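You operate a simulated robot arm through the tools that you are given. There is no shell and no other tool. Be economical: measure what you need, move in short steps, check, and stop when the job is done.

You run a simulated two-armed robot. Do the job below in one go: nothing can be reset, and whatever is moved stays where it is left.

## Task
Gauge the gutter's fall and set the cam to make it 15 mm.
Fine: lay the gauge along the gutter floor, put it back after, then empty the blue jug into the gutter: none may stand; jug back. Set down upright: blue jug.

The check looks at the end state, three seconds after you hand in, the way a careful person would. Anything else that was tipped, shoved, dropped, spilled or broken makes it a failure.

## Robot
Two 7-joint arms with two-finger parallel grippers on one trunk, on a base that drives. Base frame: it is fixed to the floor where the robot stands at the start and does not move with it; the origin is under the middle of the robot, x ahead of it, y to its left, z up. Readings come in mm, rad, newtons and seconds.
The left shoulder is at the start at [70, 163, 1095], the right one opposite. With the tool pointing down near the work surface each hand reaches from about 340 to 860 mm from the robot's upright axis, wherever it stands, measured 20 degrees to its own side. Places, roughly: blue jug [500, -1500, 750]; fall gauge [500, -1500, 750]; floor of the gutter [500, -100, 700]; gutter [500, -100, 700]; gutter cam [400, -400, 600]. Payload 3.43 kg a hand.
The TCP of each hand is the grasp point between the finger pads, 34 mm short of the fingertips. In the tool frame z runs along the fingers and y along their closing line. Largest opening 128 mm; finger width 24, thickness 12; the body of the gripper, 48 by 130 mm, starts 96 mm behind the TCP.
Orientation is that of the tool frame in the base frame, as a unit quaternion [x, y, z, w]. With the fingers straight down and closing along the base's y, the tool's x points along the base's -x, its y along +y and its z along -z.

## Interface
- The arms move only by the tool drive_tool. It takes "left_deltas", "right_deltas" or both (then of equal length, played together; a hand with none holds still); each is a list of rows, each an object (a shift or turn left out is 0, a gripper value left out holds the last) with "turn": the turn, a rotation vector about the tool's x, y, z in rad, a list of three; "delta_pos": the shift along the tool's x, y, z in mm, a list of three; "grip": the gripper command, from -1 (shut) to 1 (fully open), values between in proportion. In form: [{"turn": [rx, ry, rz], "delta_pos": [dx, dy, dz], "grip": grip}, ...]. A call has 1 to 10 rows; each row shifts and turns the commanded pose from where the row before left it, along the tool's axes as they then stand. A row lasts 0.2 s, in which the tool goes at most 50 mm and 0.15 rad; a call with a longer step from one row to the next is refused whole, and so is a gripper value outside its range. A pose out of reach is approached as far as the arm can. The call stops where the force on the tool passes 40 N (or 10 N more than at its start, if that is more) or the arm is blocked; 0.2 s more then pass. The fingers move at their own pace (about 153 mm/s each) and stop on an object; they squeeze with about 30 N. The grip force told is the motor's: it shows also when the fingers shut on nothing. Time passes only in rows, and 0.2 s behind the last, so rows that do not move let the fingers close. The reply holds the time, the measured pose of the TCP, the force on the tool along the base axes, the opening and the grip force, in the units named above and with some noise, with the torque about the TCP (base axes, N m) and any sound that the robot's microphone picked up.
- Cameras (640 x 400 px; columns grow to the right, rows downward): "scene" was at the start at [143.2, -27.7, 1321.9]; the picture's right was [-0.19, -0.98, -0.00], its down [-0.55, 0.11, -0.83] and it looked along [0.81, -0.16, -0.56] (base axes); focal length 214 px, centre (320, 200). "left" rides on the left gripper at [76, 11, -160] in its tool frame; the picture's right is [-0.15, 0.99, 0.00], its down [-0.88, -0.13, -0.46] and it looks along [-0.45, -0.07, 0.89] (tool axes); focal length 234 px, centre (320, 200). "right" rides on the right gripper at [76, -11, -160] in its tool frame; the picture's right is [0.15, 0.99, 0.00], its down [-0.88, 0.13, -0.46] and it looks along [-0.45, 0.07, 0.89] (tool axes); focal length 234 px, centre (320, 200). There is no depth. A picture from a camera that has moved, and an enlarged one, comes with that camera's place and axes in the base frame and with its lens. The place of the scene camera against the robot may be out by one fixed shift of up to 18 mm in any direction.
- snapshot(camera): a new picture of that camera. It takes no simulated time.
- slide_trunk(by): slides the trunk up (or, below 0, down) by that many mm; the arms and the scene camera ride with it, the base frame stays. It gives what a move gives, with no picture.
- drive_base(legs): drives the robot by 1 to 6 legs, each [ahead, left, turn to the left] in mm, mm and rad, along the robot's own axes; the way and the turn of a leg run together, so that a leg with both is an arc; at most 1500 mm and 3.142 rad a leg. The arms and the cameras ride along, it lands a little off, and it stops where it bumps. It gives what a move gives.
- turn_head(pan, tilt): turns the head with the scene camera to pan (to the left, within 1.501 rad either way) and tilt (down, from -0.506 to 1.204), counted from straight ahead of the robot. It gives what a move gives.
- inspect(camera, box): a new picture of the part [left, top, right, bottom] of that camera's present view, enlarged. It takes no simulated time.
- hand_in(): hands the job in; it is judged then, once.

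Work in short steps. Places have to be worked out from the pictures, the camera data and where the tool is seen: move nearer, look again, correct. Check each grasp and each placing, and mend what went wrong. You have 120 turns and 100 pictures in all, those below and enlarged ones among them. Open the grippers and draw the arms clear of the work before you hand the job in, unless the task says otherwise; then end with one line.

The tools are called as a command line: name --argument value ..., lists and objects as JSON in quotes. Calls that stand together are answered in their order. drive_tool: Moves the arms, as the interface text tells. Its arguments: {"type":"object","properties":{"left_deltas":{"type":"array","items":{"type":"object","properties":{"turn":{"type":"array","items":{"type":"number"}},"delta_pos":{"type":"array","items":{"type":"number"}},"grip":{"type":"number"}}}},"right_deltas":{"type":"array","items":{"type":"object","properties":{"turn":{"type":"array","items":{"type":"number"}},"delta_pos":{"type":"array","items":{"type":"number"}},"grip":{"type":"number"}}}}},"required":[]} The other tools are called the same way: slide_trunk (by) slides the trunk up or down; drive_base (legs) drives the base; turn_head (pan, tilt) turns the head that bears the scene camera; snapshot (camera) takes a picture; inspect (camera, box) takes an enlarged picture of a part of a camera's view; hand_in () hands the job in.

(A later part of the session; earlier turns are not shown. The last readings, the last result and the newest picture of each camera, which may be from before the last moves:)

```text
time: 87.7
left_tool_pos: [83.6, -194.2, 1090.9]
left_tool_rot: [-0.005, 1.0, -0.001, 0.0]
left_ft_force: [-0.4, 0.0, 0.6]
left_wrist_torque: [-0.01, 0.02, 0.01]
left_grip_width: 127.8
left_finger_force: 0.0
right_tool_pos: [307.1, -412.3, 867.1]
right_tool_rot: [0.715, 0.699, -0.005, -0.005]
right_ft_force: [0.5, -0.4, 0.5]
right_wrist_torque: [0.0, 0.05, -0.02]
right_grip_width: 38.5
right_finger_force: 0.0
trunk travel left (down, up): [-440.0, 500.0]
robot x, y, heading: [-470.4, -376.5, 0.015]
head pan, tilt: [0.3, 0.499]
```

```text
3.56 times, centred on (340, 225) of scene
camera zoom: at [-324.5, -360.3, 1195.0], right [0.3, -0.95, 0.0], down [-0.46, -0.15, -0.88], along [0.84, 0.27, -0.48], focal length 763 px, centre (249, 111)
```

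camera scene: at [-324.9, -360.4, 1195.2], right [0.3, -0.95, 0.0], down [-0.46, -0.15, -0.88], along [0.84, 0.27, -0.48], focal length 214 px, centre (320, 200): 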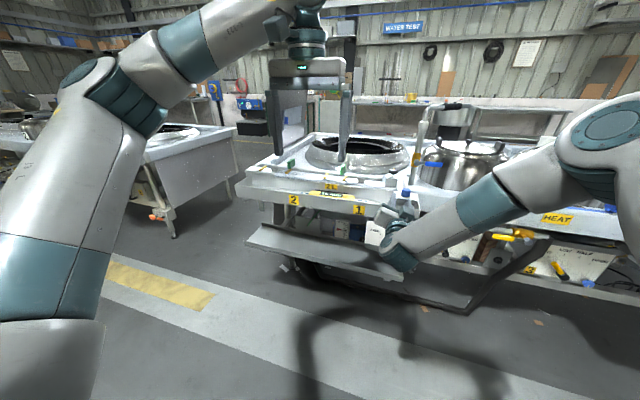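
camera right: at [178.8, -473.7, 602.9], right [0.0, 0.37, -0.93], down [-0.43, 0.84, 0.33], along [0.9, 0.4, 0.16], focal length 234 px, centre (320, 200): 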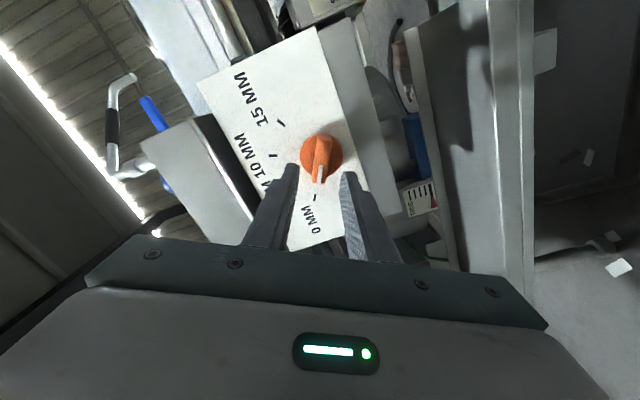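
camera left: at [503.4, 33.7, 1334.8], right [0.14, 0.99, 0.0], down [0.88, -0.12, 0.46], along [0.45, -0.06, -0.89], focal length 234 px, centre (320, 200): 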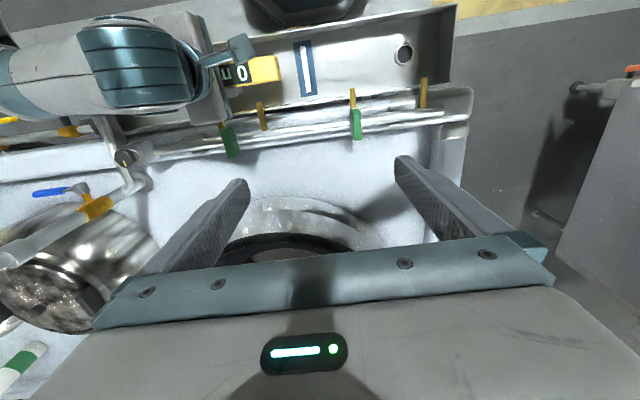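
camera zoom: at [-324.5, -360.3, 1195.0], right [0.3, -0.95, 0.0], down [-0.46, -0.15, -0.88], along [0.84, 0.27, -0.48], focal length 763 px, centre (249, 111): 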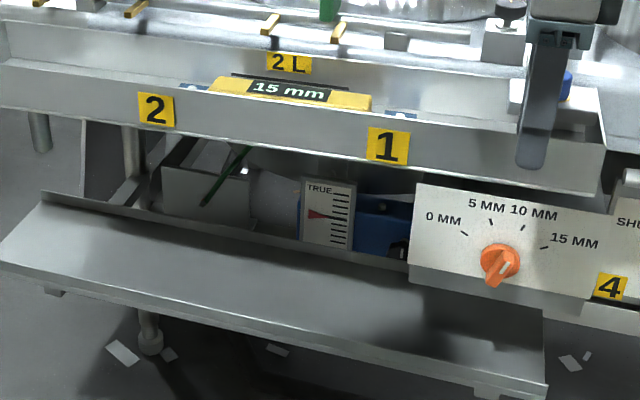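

The reading is stable and the scale isn't needed. I raise the trunk to its first height, pull the right hand in to its earlier relative place, and drive back to the gutter.

slide_trunk --by 135

drive_tool --right_deltas '[{"turn": [0, 0, -0.0225], "grip": -0.12}, {"delta_pos": [-17.5, -40, 0]}, {"delta_pos": [-17.5, -40, 0]}, {"delta_pos": [-17.5, -40, 0]}, {"delta_pos": [-17.5, -40, 0]}, {"delta_pos": [-17.5, -40, 0]}, {"delta_pos": [-17.5, -40, 0]}, {"delta_pos": [-17.5, -40, 0]}, {"delta_pos": [-17.5, -40, 0]}]'

drive_base --legs '[[0, 417, 0], [490, 0, 0]]'

turn_head --pan -0.2 --tilt 0.85

snapshot --camera "right"

```text
time: 89.3
left_tool_pos: [84.3, -194.0, 1226.3]
left_tool_rot: [-0.005, 1.0, 0.0, 0.0]
left_ft_force: [0.1, -0.1, 0.1]
left_wrist_torque: [0.02, 0.03, -0.02]
left_grip_width: 128.1
left_finger_force: 0.1
right_tool_pos: [305.9, -411.0, 1003.0]
right_tool_rot: [0.715, 0.699, -0.004, -0.005]
right_ft_force: [-0.5, 0.0, 0.5]
right_wrist_torque: [0.0, 0.02, -0.02]
right_grip_width: 38.6
right_finger_force: 0.1
trunk travel left (down, up): [-575.0, 365.0]
robot x, y, heading: [-465.4, -380.9, 0.009]
head pan, tilt: [0.3, 0.499]
```

```text
time: 91.3
left_tool_pos: [82.2, -194.3, 1226.6]
left_tool_rot: [-0.005, 1.0, 0.0, 0.0]
left_ft_force: [0.5, -0.1, 0.4]
left_wrist_torque: [0.01, 0.0, -0.01]
left_grip_width: 127.9
left_finger_force: 0.0
right_tool_pos: [-13.6, -553.5, 1009.0]
right_tool_rot: [0.706, 0.708, -0.004, -0.004]
right_ft_force: [-0.1, -0.6, 0.4]
right_wrist_torque: [0.01, -0.04, -0.01]
right_grip_width: 56.3
right_finger_force: 0.0
trunk travel left (down, up): [-575.0, 365.0]
robot x, y, heading: [-466.3, -378.9, 0.004]
head pan, tilt: [0.3, 0.499]
```

```text
time: 96.3
left_tool_pos: [566.0, 224.0, 1225.4]
left_tool_rot: [-0.006, 1.0, 0.0, 0.0]
left_ft_force: [0.8, -1.7, -0.7]
left_wrist_torque: [-0.02, 0.01, 0.03]
left_grip_width: 128.1
left_finger_force: 0.1
right_tool_pos: [470.7, -134.8, 1007.9]
right_tool_rot: [0.706, 0.708, -0.004, -0.004]
right_ft_force: [0.4, 0.1, -0.1]
right_wrist_torque: [0.01, -0.01, 0.01]
right_grip_width: 56.2
right_finger_force: 0.1
trunk travel left (down, up): [-575.0, 365.0]
robot x, y, heading: [14.3, 40.5, 0.011]
head pan, tilt: [0.3, 0.499]
```

```text
time: 97.3
left_tool_pos: [566.1, 224.6, 1226.3]
left_tool_rot: [-0.005, 1.0, 0.0, -0.001]
left_ft_force: [-0.3, 0.5, -0.5]
left_wrist_torque: [-0.01, -0.02, 0.03]
left_grip_width: 127.6
left_finger_force: 0.0
right_tool_pos: [469.8, -134.7, 1007.8]
right_tool_rot: [0.707, 0.707, -0.005, -0.005]
right_ft_force: [0.2, -0.2, -0.4]
right_wrist_torque: [0.0, 0.03, 0.01]
right_grip_width: 56.4
right_finger_force: 0.0
trunk travel left (down, up): [-575.0, 365.0]
robot x, y, heading: [19.7, 41.9, 0.014]
head pan, tilt: [-0.201, 0.85]
```

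```text
42 pictures are left
camera right: at [460.2, -57.8, 1167.6], right [0.99, 0.15, -0.01], down [0.14, -0.88, 0.45], along [0.06, -0.45, -0.89], focal length 234 px, centre (320, 200)
```

right: 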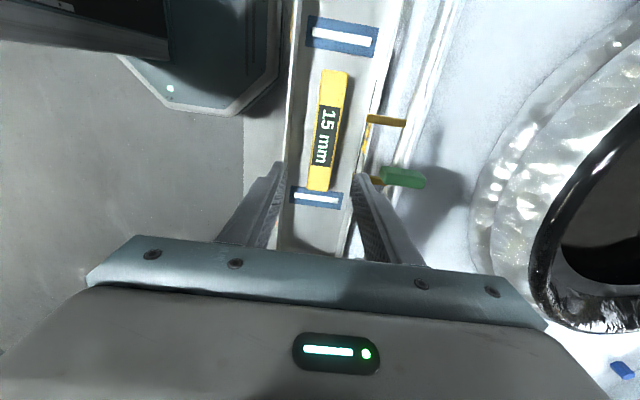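

The gauge still lies as left, reading 15 mm. I correct the small tilt, centre at x 478 and go down with 56 mm opening to pick it up.

drive_tool --right_deltas '[{"turn": [-0.014, 0, 0]}, {"delta_pos": [-1, 8, 10]}, {"delta_pos": [0, 0, 45]}, {"delta_pos": [0, 0, 45]}, {"delta_pos": [0, 0, 45]}]'

snapshot --camera "right"

```text
time: 98.5
left_tool_pos: [565.6, 223.3, 1226.5]
left_tool_rot: [-0.006, 1.0, 0.0, -0.001]
left_ft_force: [0.3, -0.2, -0.2]
left_wrist_torque: [0.03, 0.02, 0.0]
left_grip_width: 127.8
left_finger_force: 0.0
right_tool_pos: [481.1, -134.7, 861.0]
right_tool_rot: [0.706, 0.708, 0.001, 0.001]
right_ft_force: [-0.1, 0.1, -0.4]
right_wrist_torque: [0.03, 0.03, -0.01]
right_grip_width: 56.2
right_finger_force: 0.1
trunk travel left (down, up): [-575.0, 365.0]
robot x, y, heading: [13.6, 35.1, 0.012]
head pan, tilt: [-0.201, 0.85]
```

```text
41 pictures are left
camera right: at [467.5, -58.5, 1020.0], right [0.99, 0.15, 0.0], down [0.13, -0.88, 0.46], along [0.07, -0.45, -0.89], focal length 234 px, centre (320, 200)
```

right: 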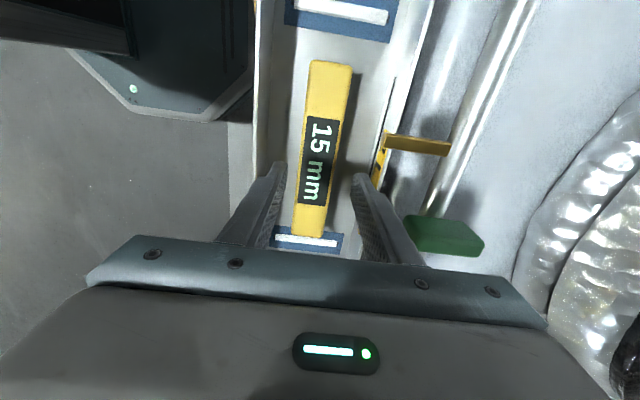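

Centred to within a few mm; I shift -2.5 mm and descend to grip.

drive_tool --right_deltas '[{"delta_pos": [-1, -2.5, 30]}, {"delta_pos": [0, 0, 30]}, {"delta_pos": [0, 0, 15]}, {"delta_pos": [0, 0, 7]}, {"delta_pos": [0, 0, 4]}, {"delta_pos": [0, 0, 3]}]'

inspect --camera "scene" --box '[270, 180, 450, 290]'

```text
time: 99.9
left_tool_pos: [566.6, 223.5, 1227.1]
left_tool_rot: [-0.005, 1.0, 0.0, 0.0]
left_ft_force: [-0.2, 0.1, -0.2]
left_wrist_torque: [0.0, 0.01, -0.02]
left_grip_width: 128.1
left_finger_force: 0.0
right_tool_pos: [476.7, -136.5, 775.7]
right_tool_rot: [0.706, 0.708, 0.001, 0.001]
right_ft_force: [-0.1, -0.2, -0.1]
right_wrist_torque: [0.01, -0.02, -0.02]
right_grip_width: 56.5
right_finger_force: 0.1
trunk travel left (down, up): [-575.0, 365.0]
robot x, y, heading: [16.6, 39.4, 0.012]
head pan, tilt: [-0.201, 0.85]
```

```text
3.56 times, centred on (360, 235) of scene
camera zoom: at [148.6, 14.6, 1300.1], right [-0.19, -0.98, 0.0], down [-0.74, 0.14, -0.66], along [0.65, -0.12, -0.75], focal length 763 px, centre (178, 76)
```

zoom: 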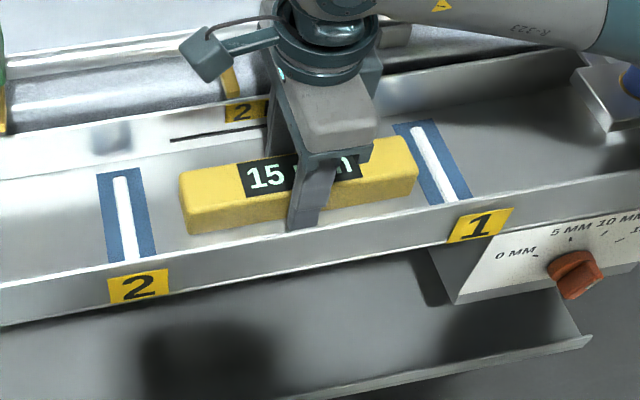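

I lower another 6 mm, grip, and lift gently with a hold check.

drive_tool --right_deltas '[{"delta_pos": [0, 0, 3]}, {"delta_pos": [0, 0, 3]}, {"grip": -1}, {}, {}, {"delta_pos": [0, 0, -5]}, {"delta_pos": [0, 0, -20]}, {"delta_pos": [0, 0, -45]}, {"delta_pos": [0, 0, -45]}, {"delta_pos": [0, 0, -45]}]'

inspect --camera "scene" --box '[270, 150, 450, 290]'

```text
time: 102.1
left_tool_pos: [565.5, 224.8, 1226.5]
left_tool_rot: [-0.005, 1.0, -0.001, 0.001]
left_ft_force: [0.0, -0.6, 0.6]
left_wrist_torque: [-0.03, -0.04, 0.0]
left_grip_width: 128.0
left_finger_force: 0.0
right_tool_pos: [477.5, -136.5, 929.7]
right_tool_rot: [0.706, 0.708, 0.0, 0.001]
right_ft_force: [-0.2, 1.0, -2.4]
right_wrist_torque: [0.0, 0.0, 0.0]
right_grip_width: 41.6
right_finger_force: 30.3
trunk travel left (down, up): [-575.0, 365.0]
robot x, y, heading: [14.7, 39.5, 0.008]
head pan, tilt: [-0.201, 0.85]
```

```text
2.86 times, centred on (360, 220) of scene
camera zoom: at [148.3, 15.5, 1300.1], right [-0.19, -0.98, 0.0], down [-0.74, 0.14, -0.66], along [0.65, -0.12, -0.75], focal length 613 px, centre (206, 143)
```

zoom: 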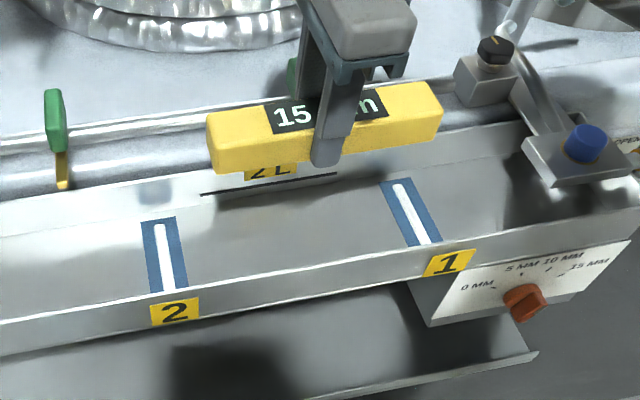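

The gauge is held. I drive back to the shelf so the hand arrives above its original spot.

drive_base --legs '[[-55, 0, 0], [0, -1215, 0]]'

turn_head --pan -0.5 --tilt 0.7

snapshot --camera "scene"

```text
time: 108.9
left_tool_pos: [533.3, -1000.1, 1225.4]
left_tool_rot: [-0.015, 1.0, 0.001, 0.0]
left_ft_force: [-0.3, 1.4, -0.1]
left_wrist_torque: [0.01, 0.01, 0.02]
left_grip_width: 127.9
left_finger_force: 0.0
right_tool_pos: [454.1, -1363.2, 928.8]
right_tool_rot: [0.699, 0.715, 0.0, 0.001]
right_ft_force: [0.4, -1.0, -2.5]
right_wrist_torque: [-0.03, -0.01, 0.0]
right_grip_width: 41.7
right_finger_force: 29.7
trunk travel left (down, up): [-575.0, 365.0]
robot x, y, heading: [-11.3, -1197.9, 0.026]
head pan, tilt: [-0.201, 0.85]
```

```text
time: 109.7
left_tool_pos: [533.4, -998.9, 1226.0]
left_tool_rot: [-0.015, 1.0, 0.0, 0.0]
left_ft_force: [0.7, -0.3, -0.7]
left_wrist_torque: [-0.02, 0.02, 0.01]
left_grip_width: 127.9
left_finger_force: 0.0
right_tool_pos: [452.4, -1362.4, 929.6]
right_tool_rot: [0.699, 0.715, 0.0, 0.001]
right_ft_force: [0.1, 0.4, -1.7]
right_wrist_torque: [-0.01, 0.01, 0.02]
right_grip_width: 41.3
right_finger_force: 30.1
trunk travel left (down, up): [-575.0, 365.0]
robot x, y, heading: [-11.9, -1194.8, 0.026]
head pan, tilt: [-0.499, 0.7]
```

```text
38 pictures are left
camera scene: at [118.6, -1242.3, 1312.3], right [-0.45, -0.89, 0.0], down [-0.58, 0.29, -0.76], along [0.68, -0.35, -0.64], focal length 214 px, centre (320, 200)
```

scene: 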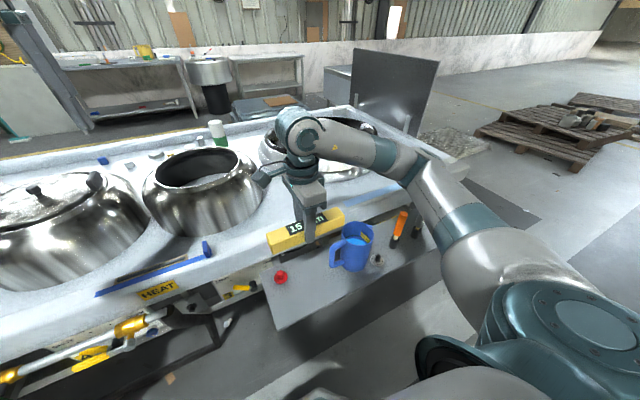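

I square up, level the gauge (it was gripped at the gutter's slope), and descend over the old spot, stopping above the shelf.

drive_tool --right_deltas '[{"turn": [0, 0, 0.0226]}, {"turn": [0, 0.052, 0]}, {"delta_pos": [0, -38.5, 0]}]'

```text
time: 110.5
left_tool_pos: [531.9, -999.5, 1226.6]
left_tool_rot: [-0.014, 1.0, -0.001, 0.0]
left_ft_force: [-0.1, 0.3, -0.4]
left_wrist_torque: [-0.01, -0.02, -0.01]
left_grip_width: 127.9
left_finger_force: 0.0
right_tool_pos: [412.6, -1364.1, 930.1]
right_tool_rot: [0.707, 0.707, 0.019, -0.018]
right_ft_force: [0.3, 0.4, -1.2]
right_wrist_torque: [0.03, -0.05, 0.0]
right_grip_width: 41.5
right_finger_force: 30.2
trunk travel left (down, up): [-575.0, 365.0]
robot x, y, heading: [-13.0, -1195.6, 0.03]
head pan, tilt: [-0.499, 0.7]
```

drive_tool --right_deltas '[{"delta_pos": [-3, 0.5, 44]}, {"delta_pos": [-3, 0.5, 44]}, {"delta_pos": [-3, 0, 44]}, {"delta_pos": [-3, 0, 43]}]'

snapshot --camera "right"

inspect --camera "scene" --box '[250, 200, 410, 320]'

```text
time: 111.5
left_tool_pos: [532.7, -1000.6, 1226.5]
left_tool_rot: [-0.014, 1.0, 0.0, 0.0]
left_ft_force: [-0.5, -0.3, 0.1]
left_wrist_torque: [0.03, 0.01, -0.01]
left_grip_width: 128.0
left_finger_force: 0.1
right_tool_pos: [415.1, -1365.1, 753.0]
right_tool_rot: [0.707, 0.707, 0.02, -0.018]
right_ft_force: [-0.1, -1.3, -2.4]
right_wrist_torque: [0.0, -0.04, 0.0]
right_grip_width: 41.5
right_finger_force: 30.1
trunk travel left (down, up): [-575.0, 365.0]
robot x, y, heading: [-12.1, -1194.2, 0.032]
head pan, tilt: [-0.499, 0.7]
```

```text
37 pictures are left
camera right: at [402.4, -1297.1, 915.8], right [0.99, 0.15, 0.01], down [0.13, -0.9, 0.41], along [0.07, -0.4, -0.91], focal length 234 px, centre (320, 200)
```

right: 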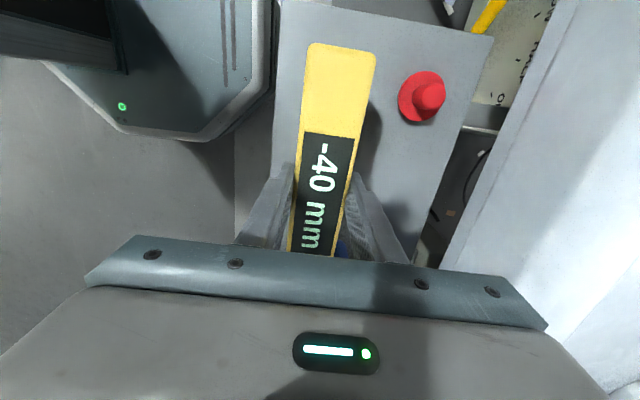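

```text
3.33 times, centred on (330, 260) of scene
camera zoom: at [118.5, -1243.2, 1312.4], right [-0.45, -0.89, 0.0], down [-0.57, 0.29, -0.76], along [0.68, -0.35, -0.64], focal length 715 px, centre (287, 0)
```

zoom: 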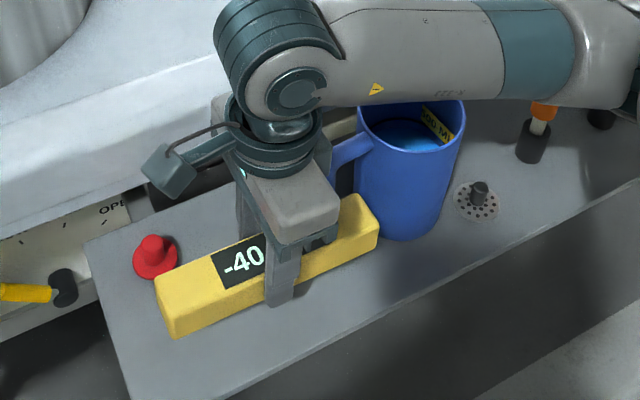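

The live display says -40 mm: its scale is about 1050 mm per rad, so I over-tilted. I turn back 0.038 rad to bring it to about 0 and continue down.

drive_tool --right_deltas '[{"turn": [0, -0.038, 0]}, {"delta_pos": [-1, -1, 15]}, {"delta_pos": [0, 0, 15]}, {"delta_pos": [0, 0, 10]}]'

inspect --camera "scene" --box '[250, 200, 410, 320]'

```text
time: 112.5
left_tool_pos: [533.7, -1000.2, 1226.6]
left_tool_rot: [-0.015, 1.0, 0.0, 0.0]
left_ft_force: [-0.1, -0.1, 0.1]
left_wrist_torque: [0.04, 0.02, 0.01]
left_grip_width: 128.1
left_finger_force: 0.2
right_tool_pos: [413.6, -1364.7, 713.4]
right_tool_rot: [0.707, 0.707, 0.006, -0.003]
right_ft_force: [0.4, -0.2, -2.7]
right_wrist_torque: [0.03, 0.01, 0.0]
right_grip_width: 41.5
right_finger_force: 30.3
trunk travel left (down, up): [-575.0, 365.0]
robot x, y, heading: [-14.0, -1195.0, 0.024]
head pan, tilt: [-0.499, 0.7]
```

```text
3.33 times, centred on (330, 260) of scene
camera zoom: at [118.5, -1242.7, 1312.4], right [-0.45, -0.89, 0.0], down [-0.57, 0.29, -0.76], along [0.68, -0.35, -0.64], focal length 715 px, centre (287, 0)
```

zoom: 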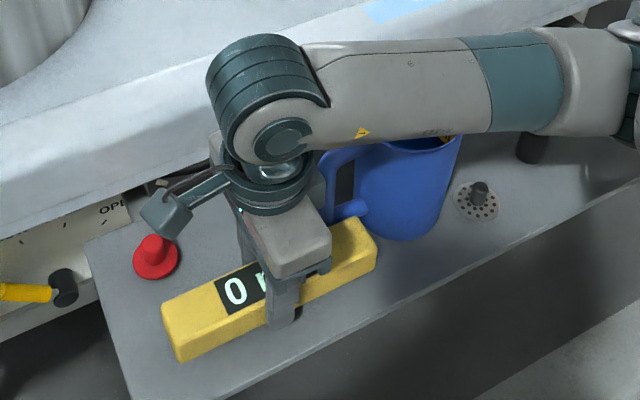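

The display shows 0, so it is level. I step down until it touches the shelf.

drive_tool --right_deltas '[{"delta_pos": [-1, 0, 3]}, {"delta_pos": [0, 0, 3]}, {"delta_pos": [0, 0, 2.5]}]'

drive_tool --right_deltas '[{"delta_pos": [0, 0, 2]}, {"delta_pos": [0, 0, 2]}]'

drive_tool --right_deltas '[{"delta_pos": [0, 0, 2]}, {"delta_pos": [0, 0, 2]}]'

```text
time: 113.3
left_tool_pos: [532.9, -999.8, 1226.8]
left_tool_rot: [-0.015, 1.0, 0.0, 0.0]
left_ft_force: [0.5, 0.4, -0.3]
left_wrist_torque: [0.01, -0.03, 0.0]
left_grip_width: 127.9
left_finger_force: 0.2
right_tool_pos: [414.0, -1366.8, 706.3]
right_tool_rot: [0.707, 0.707, 0.006, -0.004]
right_ft_force: [0.7, -0.5, -1.6]
right_wrist_torque: [0.02, 0.0, 0.02]
right_grip_width: 41.4
right_finger_force: 30.1
trunk travel left (down, up): [-575.0, 365.0]
robot x, y, heading: [-14.4, -1193.4, 0.032]
head pan, tilt: [-0.499, 0.7]
```

```text
time: 113.9
left_tool_pos: [534.0, -999.0, 1226.2]
left_tool_rot: [-0.015, 1.0, 0.0, 0.0]
left_ft_force: [0.4, 0.5, 0.4]
left_wrist_torque: [-0.01, 0.03, 0.01]
left_grip_width: 127.9
left_finger_force: 0.1
right_tool_pos: [414.3, -1366.0, 700.9]
right_tool_rot: [0.707, 0.707, 0.005, -0.004]
right_ft_force: [0.5, -0.1, -2.1]
right_wrist_torque: [0.01, 0.0, -0.01]
right_grip_width: 41.5
right_finger_force: 29.9
trunk travel left (down, up): [-575.0, 365.0]
robot x, y, heading: [-12.6, -1196.6, 0.029]
head pan, tilt: [-0.499, 0.7]
```

```text
time: 114.5
left_tool_pos: [533.4, -998.8, 1227.5]
left_tool_rot: [-0.014, 1.0, 0.0, -0.001]
left_ft_force: [-0.5, -0.5, -0.1]
left_wrist_torque: [0.01, 0.0, 0.01]
left_grip_width: 128.1
left_finger_force: 0.1
right_tool_pos: [413.2, -1367.4, 697.8]
right_tool_rot: [0.707, 0.707, 0.007, -0.004]
right_ft_force: [-1.1, -1.5, 4.5]
right_wrist_torque: [0.15, 0.13, 0.08]
right_grip_width: 41.5
right_finger_force: 30.1
trunk travel left (down, up): [-575.0, 365.0]
robot x, y, heading: [-14.3, -1194.4, 0.029]
head pan, tilt: [-0.499, 0.7]
```

It touches the shelf (+4.5 N). I open to 64 mm and rise straight up.

drive_tool --right_deltas '[{"grip": 0.1}, {}, {"delta_pos": [0, 0, -10]}, {"delta_pos": [0, 0, -30]}, {"delta_pos": [0, 0, -45]}, {"delta_pos": [0, 0, -45]}, {"delta_pos": [0, 0, -45]}, {"delta_pos": [0, 0, -45]}]'

snapshot --camera "right"

inspect --camera "scene" --box '[250, 180, 450, 320]'

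```text
time: 116.3
left_tool_pos: [532.6, -998.6, 1227.3]
left_tool_rot: [-0.015, 1.0, -0.001, 0.0]
left_ft_force: [0.7, -0.2, 0.0]
left_wrist_torque: [-0.01, -0.03, 0.0]
left_grip_width: 128.0
left_finger_force: 0.0
right_tool_pos: [414.4, -1366.9, 916.7]
right_tool_rot: [0.707, 0.707, 0.005, -0.004]
right_ft_force: [0.1, 0.2, -1.1]
right_wrist_torque: [-0.04, -0.01, 0.01]
right_grip_width: 70.0
right_finger_force: 0.0
trunk travel left (down, up): [-575.0, 365.0]
robot x, y, heading: [-13.6, -1193.1, 0.025]
head pan, tilt: [-0.499, 0.7]
```

```text
34 pictures are left
camera right: at [401.7, -1291.7, 1076.7], right [0.99, 0.15, 0.0], down [0.13, -0.89, 0.45], along [0.07, -0.44, -0.9], focal length 234 px, centre (320, 200)
```

right: 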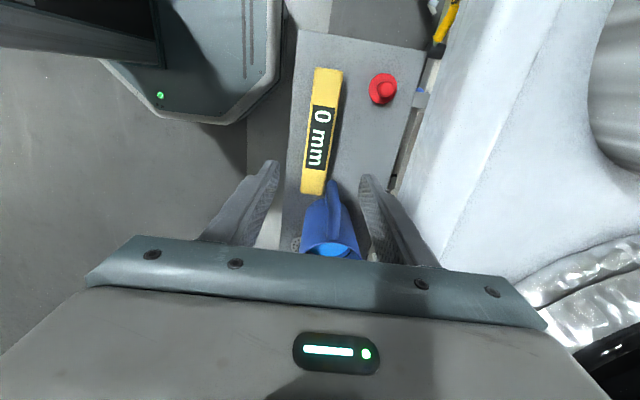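

```text
2.86 times, centred on (350, 250) of scene
camera zoom: at [118.0, -1241.6, 1312.3], right [-0.45, -0.89, 0.0], down [-0.57, 0.29, -0.77], along [0.68, -0.35, -0.64], focal length 613 px, centre (234, 57)
```

zoom: 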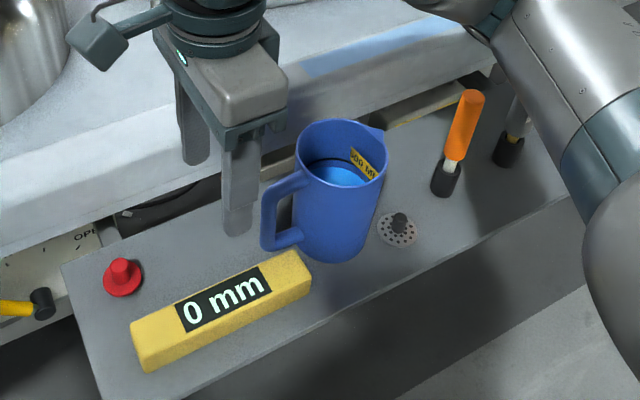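

The gauge is back at its place reading 0. Next the jug: two views put its rim centre near [455, -1538, 764], handle toward +y, spout toward -y. I open fully and go above it.

drive_tool --right_deltas '[{"turn": [0, -0.009, 0], "grip": 1}, {"delta_pos": [-43, 10, 5]}, {"delta_pos": [-43, 10, 5]}, {"delta_pos": [-43, 10, 5]}, {"delta_pos": [-42, 11, 5]}]'

snapshot --camera "right"

inspect --camera "scene" --box '[250, 150, 450, 290]'

```text
time: 117.5
left_tool_pos: [532.4, -1000.5, 1228.0]
left_tool_rot: [-0.015, 1.0, 0.0, 0.001]
left_ft_force: [-0.3, -0.1, 0.7]
left_wrist_torque: [0.02, -0.05, -0.01]
left_grip_width: 128.0
left_finger_force: 0.1
right_tool_pos: [455.6, -1541.8, 895.9]
right_tool_rot: [0.706, 0.708, 0.003, 0.001]
right_ft_force: [0.5, -0.5, 0.2]
right_wrist_torque: [0.02, 0.02, -0.04]
right_grip_width: 127.9
right_finger_force: 0.0
trunk travel left (down, up): [-575.0, 365.0]
robot x, y, heading: [-13.2, -1195.4, 0.03]
head pan, tilt: [-0.499, 0.7]
```

```text
32 pictures are left
camera right: at [443.5, -1464.8, 1054.9], right [0.99, 0.15, 0.0], down [0.13, -0.88, 0.45], along [0.07, -0.45, -0.89], focal length 234 px, centre (320, 200)
```

right: 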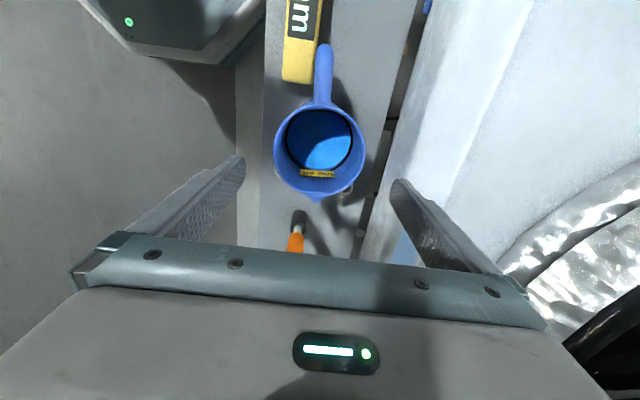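

```text
2.86 times, centred on (350, 220) of scene
camera zoom: at [117.9, -1243.7, 1312.4], right [-0.45, -0.89, 0.0], down [-0.57, 0.29, -0.76], along [0.68, -0.34, -0.64], focal length 613 px, centre (234, 143)
```

zoom: 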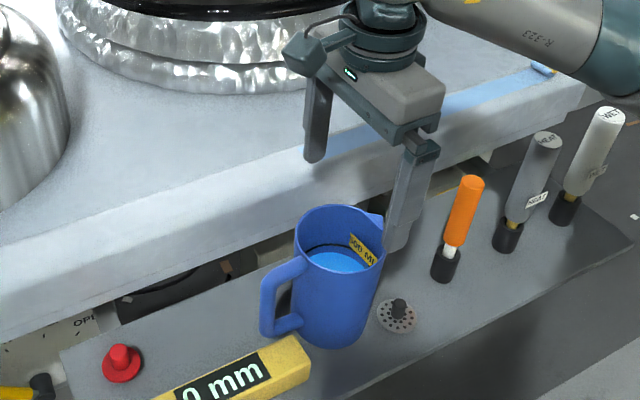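

The rim looks 100–115 mm across, so clearance to the 128 mm opening is small. I enlarge the view to measure it.

inspect --camera "right" --box '[230, 60, 430, 260]'

```text
2.00 times, centred on (330, 160) of right
camera zoom: at [443.5, -1464.8, 1054.9], right [0.99, 0.15, 0.0], down [0.13, -0.88, 0.45], along [0.07, -0.45, -0.89], focal length 468 px, centre (300, 280)
```

zoom: 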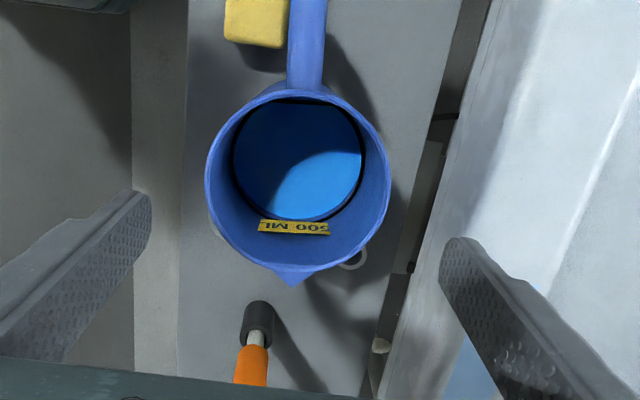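

The rim measures about 110 mm and is centred under the hand within 2 mm. I descend around it in short steps.

drive_tool --right_deltas '[{"delta_pos": [1, -1, 30]}, {"delta_pos": [0, 0, 30]}, {"delta_pos": [0, 0, 20]}]'

inspect --camera "scene" --box '[290, 180, 430, 290]'

snapshot --camera "right"

```text
time: 118.3
left_tool_pos: [533.1, -999.6, 1225.7]
left_tool_rot: [-0.015, 1.0, -0.001, 0.0]
left_ft_force: [-0.2, -0.1, -0.2]
left_wrist_torque: [0.0, 0.01, 0.03]
left_grip_width: 128.0
left_finger_force: 0.1
right_tool_pos: [453.2, -1537.8, 816.7]
right_tool_rot: [0.707, 0.707, 0.003, -0.002]
right_ft_force: [-0.2, 0.1, 0.5]
right_wrist_torque: [0.02, -0.03, 0.01]
right_grip_width: 128.1
right_finger_force: 0.1
trunk travel left (down, up): [-575.0, 365.0]
robot x, y, heading: [-11.5, -1194.3, 0.025]
head pan, tilt: [-0.499, 0.7]
```

```text
3.64 times, centred on (360, 235) of scene
camera zoom: at [118.5, -1242.6, 1312.4], right [-0.45, -0.89, 0.0], down [-0.57, 0.29, -0.76], along [0.68, -0.35, -0.64], focal length 780 px, centre (174, 73)
```

zoom: 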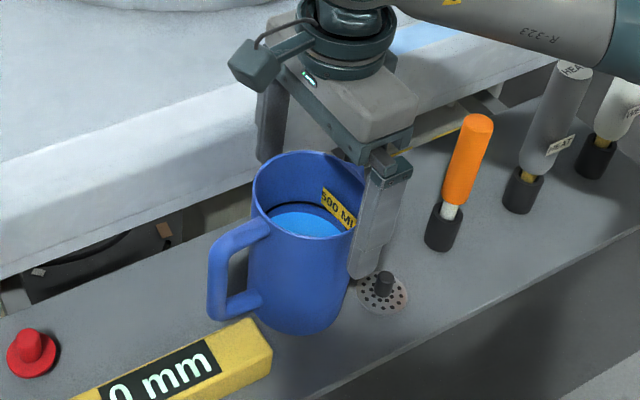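

```text
28 pictures are left
camera right: at [441.4, -1462.1, 976.1], right [0.99, 0.15, 0.0], down [0.13, -0.88, 0.45], along [0.07, -0.45, -0.89], focal length 234 px, centre (320, 200)
```

right: 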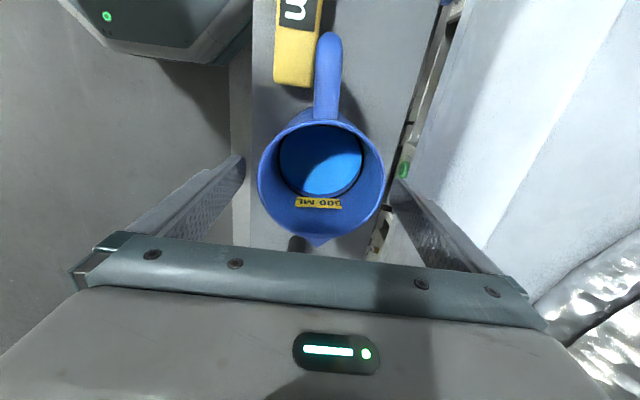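

The rim is about 118 mm wide, leaving ~5 mm each side; the hand needs +2 mm in x and -5 mm in y. I correct and creep down past the rim, watching for force.

drive_tool --right_deltas '[{"delta_pos": [-5, 2.2, 0]}, {"delta_pos": [0, 0, 10]}, {"delta_pos": [0, 0, 5]}, {"delta_pos": [0, 0, 3]}, {"delta_pos": [0, 0, 3]}, {"delta_pos": [0, 0, 3]}, {"delta_pos": [0, 0, 3]}]'

snapshot --camera "right"

```text
time: 119.9
left_tool_pos: [534.1, -1000.0, 1226.7]
left_tool_rot: [-0.015, 1.0, 0.0, -0.001]
left_ft_force: [0.5, 0.4, 0.1]
left_wrist_torque: [0.0, 0.02, 0.01]
left_grip_width: 127.9
left_finger_force: 0.1
right_tool_pos: [456.5, -1543.5, 791.3]
right_tool_rot: [0.707, 0.707, 0.003, -0.001]
right_ft_force: [0.3, 0.1, 0.5]
right_wrist_torque: [0.01, 0.0, 0.0]
right_grip_width: 128.2
right_finger_force: 0.0
trunk travel left (down, up): [-575.0, 365.0]
robot x, y, heading: [-12.7, -1193.5, 0.028]
head pan, tilt: [-0.499, 0.7]
```

```text
27 pictures are left
camera right: at [444.5, -1467.4, 950.4], right [0.99, 0.15, 0.0], down [0.13, -0.88, 0.45], along [0.07, -0.45, -0.89], focal length 234 px, centre (320, 200)
```

right: 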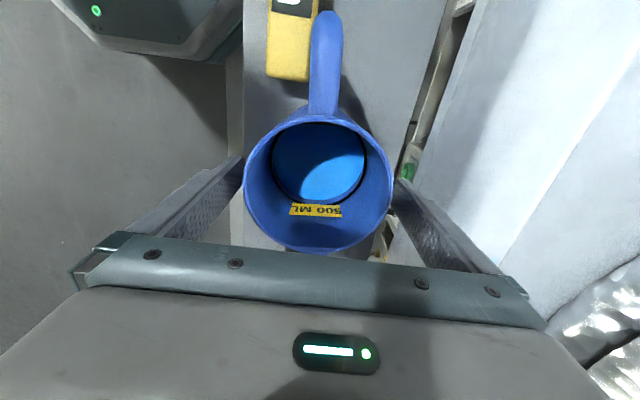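

The rim now appears right between the fingertips. I enlarge to see whether the tips are outside it.

inspect --camera "right" --box '[220, 90, 420, 270]'

inspect --camera "scene" --box '[310, 190, 400, 270]'

```text
2.22 times, centred on (320, 180) of right
camera zoom: at [444.5, -1467.4, 950.4], right [0.99, 0.15, 0.0], down [0.13, -0.88, 0.45], along [0.07, -0.45, -0.89], focal length 520 px, centre (320, 244)
```

zoom: 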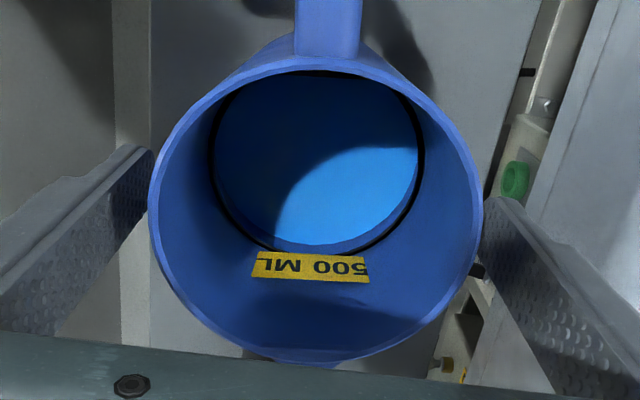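

```text
5.00 times, centred on (355, 230) of scene
camera zoom: at [118.4, -1242.5, 1312.4], right [-0.45, -0.89, 0.0], down [-0.57, 0.29, -0.76], along [0.68, -0.35, -0.64], focal length 1072 px, centre (145, 50)
```

zoom: 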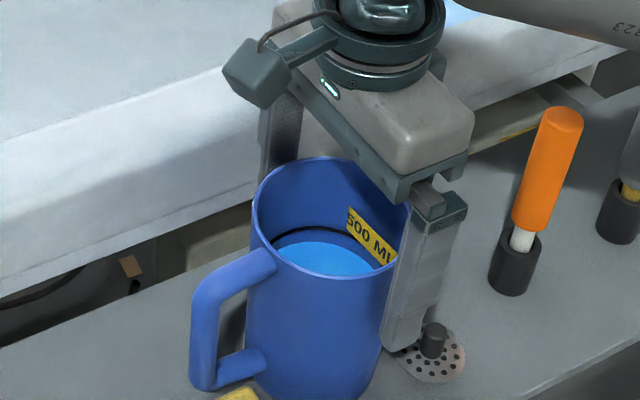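

The fingertips are already outside and below the rim. I continue down slowly to mid-body.

drive_tool --right_deltas '[{"delta_pos": [0, -0.5, 4]}, {"delta_pos": [0, 0, 4]}, {"delta_pos": [0, 0, 6]}, {"delta_pos": [0, 0, 8]}, {"delta_pos": [0, 0, 8]}, {"delta_pos": [0, 0, 8]}, {"delta_pos": [0, 0, 6]}]'

inspect --camera "scene" --box '[310, 190, 400, 270]'

```text
time: 121.5
left_tool_pos: [533.2, -999.9, 1226.7]
left_tool_rot: [-0.015, 1.0, 0.0, 0.0]
left_ft_force: [0.0, -0.2, 0.3]
left_wrist_torque: [0.01, -0.01, -0.02]
left_grip_width: 128.1
left_finger_force: 0.2
right_tool_pos: [455.5, -1545.7, 745.6]
right_tool_rot: [0.707, 0.707, 0.003, -0.001]
right_ft_force: [-0.3, 0.0, 1.0]
right_wrist_torque: [-0.01, 0.01, 0.0]
right_grip_width: 128.2
right_finger_force: 0.0
trunk travel left (down, up): [-575.0, 365.0]
robot x, y, heading: [-12.1, -1194.9, 0.025]
head pan, tilt: [-0.499, 0.7]
```

```text
5.00 times, centred on (355, 230) of scene
camera zoom: at [118.4, -1242.5, 1312.4], right [-0.45, -0.89, 0.0], down [-0.57, 0.29, -0.76], along [0.68, -0.35, -0.64], focal length 1072 px, centre (145, 50)
```

zoom: 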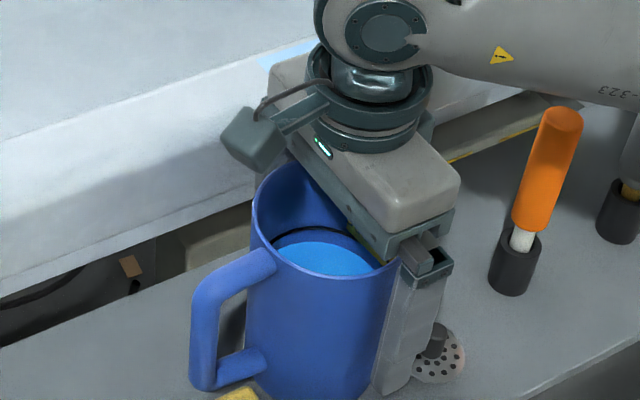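

The side view shows the hand sits too far toward -y: the rim is really at z≈800, diameter ≈101 mm, centre about [453, -1530]. I shift +15 mm in y, -2 mm in x, go 12 mm lower and close gently.

drive_tool --right_deltas '[{"delta_pos": [8, -1, 0]}, {"delta_pos": [7, -1, 0]}, {"delta_pos": [0, 0, 6]}, {"delta_pos": [0, 0, 6]}]'

inspect --camera "scene" --box '[310, 190, 400, 270]'

snapshot --camera "right"

```text
time: 122.5
left_tool_pos: [533.1, -998.1, 1225.9]
left_tool_rot: [-0.015, 1.0, -0.001, 0.0]
left_ft_force: [-0.2, -0.6, 0.0]
left_wrist_torque: [-0.03, 0.01, 0.0]
left_grip_width: 128.0
left_finger_force: 0.0
right_tool_pos: [454.1, -1526.8, 733.3]
right_tool_rot: [0.707, 0.707, 0.002, 0.0]
right_ft_force: [0.2, -0.2, 0.4]
right_wrist_torque: [0.0, -0.03, 0.04]
right_grip_width: 127.9
right_finger_force: 0.0
trunk travel left (down, up): [-575.0, 365.0]
robot x, y, heading: [-15.6, -1192.4, 0.027]
head pan, tilt: [-0.499, 0.7]
```

```text
5.00 times, centred on (355, 230) of scene
camera zoom: at [118.5, -1242.4, 1312.4], right [-0.45, -0.89, 0.0], down [-0.57, 0.29, -0.76], along [0.68, -0.35, -0.64], focal length 1072 px, centre (145, 50)
```

zoom: 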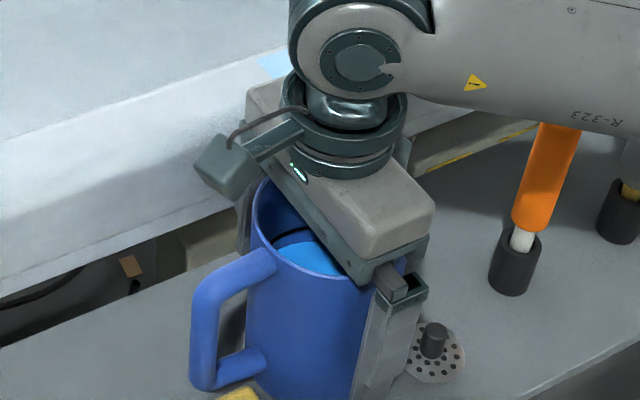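

```text
22 pictures are left
camera right: at [442.0, -1451.7, 893.2], right [0.99, 0.15, 0.0], down [0.13, -0.88, 0.45], along [0.07, -0.45, -0.89], focal length 234 px, centre (320, 200)
```

right: 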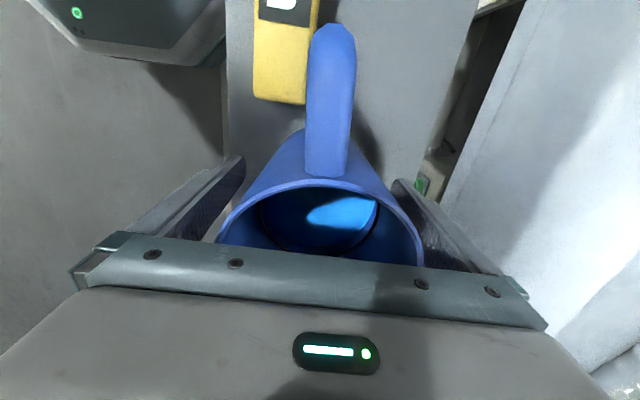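

The hand is about over the jug axis. I close on the body.

drive_tool --right_deltas '[{"delta_pos": [-2, 0, 0], "grip": 0.8}, {"grip": 0.65}, {"grip": 0.3}, {"grip": -1}, {}]'

```text
time: 123.7
left_tool_pos: [533.3, -999.9, 1226.0]
left_tool_rot: [-0.014, 1.0, -0.001, 0.0]
left_ft_force: [0.0, -0.1, 0.1]
left_wrist_torque: [0.01, -0.03, -0.02]
left_grip_width: 128.1
left_finger_force: 0.1
right_tool_pos: [454.8, -1530.9, 733.5]
right_tool_rot: [0.707, 0.707, 0.002, -0.001]
right_ft_force: [0.7, 0.1, -0.4]
right_wrist_torque: [0.0, 0.02, -0.05]
right_grip_width: 98.6
right_finger_force: 30.1
trunk travel left (down, up): [-575.0, 365.0]
robot x, y, heading: [-15.4, -1194.8, 0.026]
head pan, tilt: [-0.499, 0.7]
```

Held at 98.6 mm, place-back pose [454.8, -1530.5, 733.5]. I lift slowly and check.

drive_tool --right_deltas '[{"delta_pos": [0, 0, -5]}, {"delta_pos": [0, 0, -10]}, {"delta_pos": [0, 0, -20]}, {"delta_pos": [0, 0, -30]}, {"delta_pos": [0, 0, -30]}]'

snapshot --camera "scene"

```text
time: 124.9
left_tool_pos: [534.6, -1000.1, 1224.8]
left_tool_rot: [-0.014, 1.0, 0.0, 0.0]
left_ft_force: [-0.3, 0.6, 0.1]
left_wrist_torque: [-0.02, 0.02, 0.01]
left_grip_width: 127.9
left_finger_force: 0.0
right_tool_pos: [453.1, -1531.4, 827.5]
right_tool_rot: [0.707, 0.708, 0.002, -0.001]
right_ft_force: [-0.2, 0.7, -5.5]
right_wrist_torque: [-0.1, -0.01, -0.01]
right_grip_width: 98.5
right_finger_force: 30.2
trunk travel left (down, up): [-575.0, 365.0]
robot x, y, heading: [-8.7, -1193.7, 0.027]
head pan, tilt: [-0.499, 0.7]
```

```text
21 pictures are left
camera scene: at [118.7, -1242.5, 1312.3], right [-0.45, -0.89, 0.0], down [-0.57, 0.29, -0.76], along [0.68, -0.35, -0.64], focal length 214 px, centre (320, 200)
```

scene: 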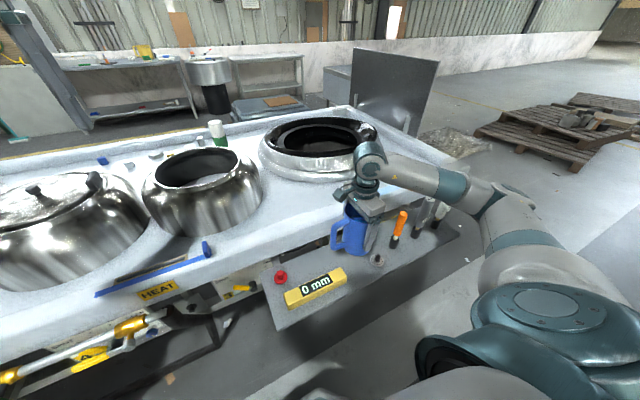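

The jug is up, upright (about 5.5 N). I raise it to a safe height and drive to the gutter.

drive_tool --right_deltas '[{"delta_pos": [0, 0, -30]}, {"delta_pos": [0, 0, -35]}, {"delta_pos": [0, 0, -35]}, {"delta_pos": [0, 0, -30]}]'

drive_base --legs '[[0, 1290, -0.027]]'

turn_head --pan -0.2 --tilt 0.85

snapshot --camera "scene"

```text
time: 125.9
left_tool_pos: [533.9, -1000.5, 1226.1]
left_tool_rot: [-0.015, 1.0, 0.0, -0.001]
left_ft_force: [-0.2, 0.3, 0.6]
left_wrist_torque: [-0.02, 0.02, -0.01]
left_grip_width: 128.4
left_finger_force: 0.1
right_tool_pos: [455.8, -1534.5, 958.7]
right_tool_rot: [0.707, 0.707, 0.001, 0.0]
right_ft_force: [0.3, 0.6, -4.7]
right_wrist_torque: [-0.04, -0.02, -0.03]
right_grip_width: 98.8
right_finger_force: 30.0
trunk travel left (down, up): [-575.0, 365.0]
robot x, y, heading: [-12.4, -1193.5, 0.028]
head pan, tilt: [-0.499, 0.7]
```

```text
time: 132.2
left_tool_pos: [506.5, 260.8, 1226.2]
left_tool_rot: [-0.009, 1.0, 0.0, -0.001]
left_ft_force: [0.5, -0.2, -0.1]
left_wrist_torque: [0.04, 0.03, -0.01]
left_grip_width: 127.8
left_finger_force: 0.0
right_tool_pos: [421.4, -271.1, 957.4]
right_tool_rot: [0.712, 0.702, 0.003, -0.002]
right_ft_force: [0.6, 0.0, -5.2]
right_wrist_torque: [-0.05, -0.03, 0.0]
right_grip_width: 98.5
right_finger_force: 30.0
trunk travel left (down, up): [-575.0, 365.0]
robot x, y, heading: [-42.6, 71.1, 0.016]
head pan, tilt: [-0.499, 0.7]
```

```text
time: 133.1
left_tool_pos: [505.4, 261.4, 1225.0]
left_tool_rot: [-0.009, 1.0, 0.001, 0.0]
left_ft_force: [0.7, -0.5, 0.1]
left_wrist_torque: [-0.02, 0.02, -0.01]
left_grip_width: 128.2
left_finger_force: 0.0
right_tool_pos: [420.7, -272.5, 956.0]
right_tool_rot: [0.713, 0.702, 0.002, -0.001]
right_ft_force: [0.1, -0.5, -5.7]
right_wrist_torque: [-0.04, -0.04, 0.0]
right_grip_width: 98.7
right_finger_force: 29.9
trunk travel left (down, up): [-575.0, 365.0]
robot x, y, heading: [-42.3, 72.4, 0.021]
head pan, tilt: [-0.201, 0.85]
```

```text
20 pictures are left
camera scene: at [89.9, 48.8, 1300.1], right [-0.18, -0.98, 0.0], down [-0.74, 0.14, -0.66], along [0.65, -0.12, -0.75], focal length 214 px, centre (320, 200)
```

scene: 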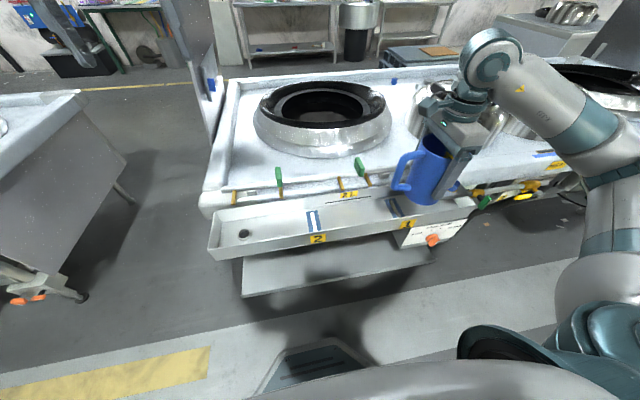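

I move the base closer (48 mm ahead, 60 mm left), square the hand and bring the jug over the gutter's middle, and take a closer look at the drain.

drive_base --legs '[[48, 60, 0]]'

drive_tool --right_deltas '[{"turn": [0, 0, -0.0156]}, {"delta_pos": [36, 2, 0]}, {"delta_pos": [36, 2, 0]}, {"delta_pos": [36, 2, 0]}, {"delta_pos": [36, 2, 0]}]'

inspect --camera "scene" --box '[200, 130, 440, 270]'

```text
time: 134.1
left_tool_pos: [553.3, 321.0, 1226.5]
left_tool_rot: [-0.008, 1.0, -0.001, -0.001]
left_ft_force: [-0.3, 0.3, 0.1]
left_wrist_torque: [0.0, 0.03, 0.01]
left_grip_width: 128.0
left_finger_force: 0.1
right_tool_pos: [467.0, -211.8, 958.0]
right_tool_rot: [0.712, 0.703, 0.002, -0.002]
right_ft_force: [0.1, -0.1, -5.4]
right_wrist_torque: [-0.09, 0.04, -0.03]
right_grip_width: 98.6
right_finger_force: 30.0
trunk travel left (down, up): [-575.0, 365.0]
robot x, y, heading: [1.6, 134.2, 0.015]
head pan, tilt: [-0.201, 0.85]
```

```text
time: 135.3
left_tool_pos: [553.2, 322.3, 1224.6]
left_tool_rot: [-0.008, 1.0, -0.001, -0.001]
left_ft_force: [0.6, 1.0, -0.3]
left_wrist_torque: [-0.04, -0.04, 0.03]
left_grip_width: 128.1
left_finger_force: 0.0
right_tool_pos: [474.8, -69.1, 959.4]
right_tool_rot: [0.707, 0.707, 0.001, -0.001]
right_ft_force: [0.4, -0.3, -4.8]
right_wrist_torque: [-0.08, -0.02, 0.0]
right_grip_width: 98.7
right_finger_force: 29.8
trunk travel left (down, up): [-575.0, 365.0]
robot x, y, heading: [2.6, 134.2, 0.016]
head pan, tilt: [-0.201, 0.85]
```

```text
2.67 times, centred on (320, 200) of scene
camera zoom: at [136.7, 111.4, 1300.0], right [-0.18, -0.98, 0.0], down [-0.74, 0.14, -0.66], along [0.65, -0.12, -0.75], focal length 572 px, centre (320, 200)
```

zoom: 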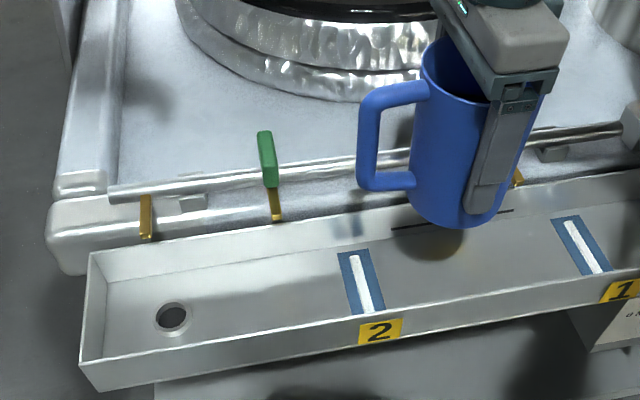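

The drain is open and the jug hangs over the gutter. I lower to TCP z≈905 and tilt to about 34° to test the arm's freedom.

drive_tool --right_deltas '[{"delta_pos": [0, 2, 27]}, {"delta_pos": [0, 0, 26]}, {"turn": [0, 0.1, 0]}, {"turn": [0, 0.1, 0]}, {"turn": [0, 0.1, 0]}, {"turn": [0, 0.1, 0]}, {"turn": [0, 0.1, 0]}, {"turn": [0, 0.1, 0]}]'

inspect --camera "scene" --box '[200, 110, 480, 290]'

```text
time: 137.1
left_tool_pos: [551.6, 319.2, 1227.7]
left_tool_rot: [-0.008, 1.0, 0.0, 0.0]
left_ft_force: [0.7, 0.3, 0.1]
left_wrist_torque: [-0.01, 0.01, 0.0]
left_grip_width: 127.9
left_finger_force: 0.0
right_tool_pos: [476.3, -68.0, 905.9]
right_tool_rot: [0.674, 0.675, 0.212, -0.21]
right_ft_force: [1.3, -0.6, -4.9]
right_wrist_torque: [-0.03, 0.02, -0.01]
right_grip_width: 98.5
right_finger_force: 29.6
trunk travel left (down, up): [-575.0, 365.0]
robot x, y, heading: [3.2, 134.8, 0.021]
head pan, tilt: [-0.201, 0.85]
```

```text
2.22 times, centred on (340, 200) of scene
camera zoom: at [135.5, 108.6, 1300.1], right [-0.18, -0.98, 0.0], down [-0.74, 0.14, -0.66], along [0.65, -0.12, -0.75], focal length 477 px, centre (276, 200)
```

zoom: 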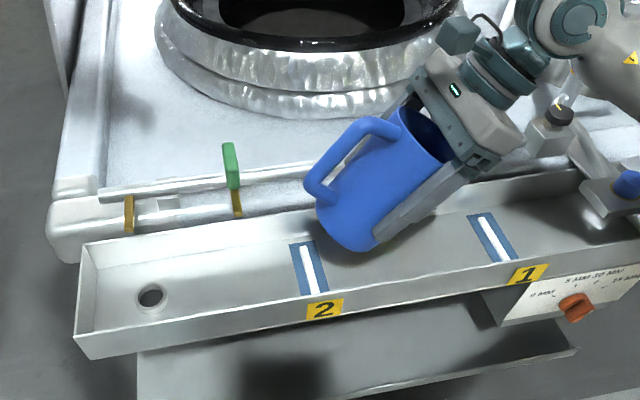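

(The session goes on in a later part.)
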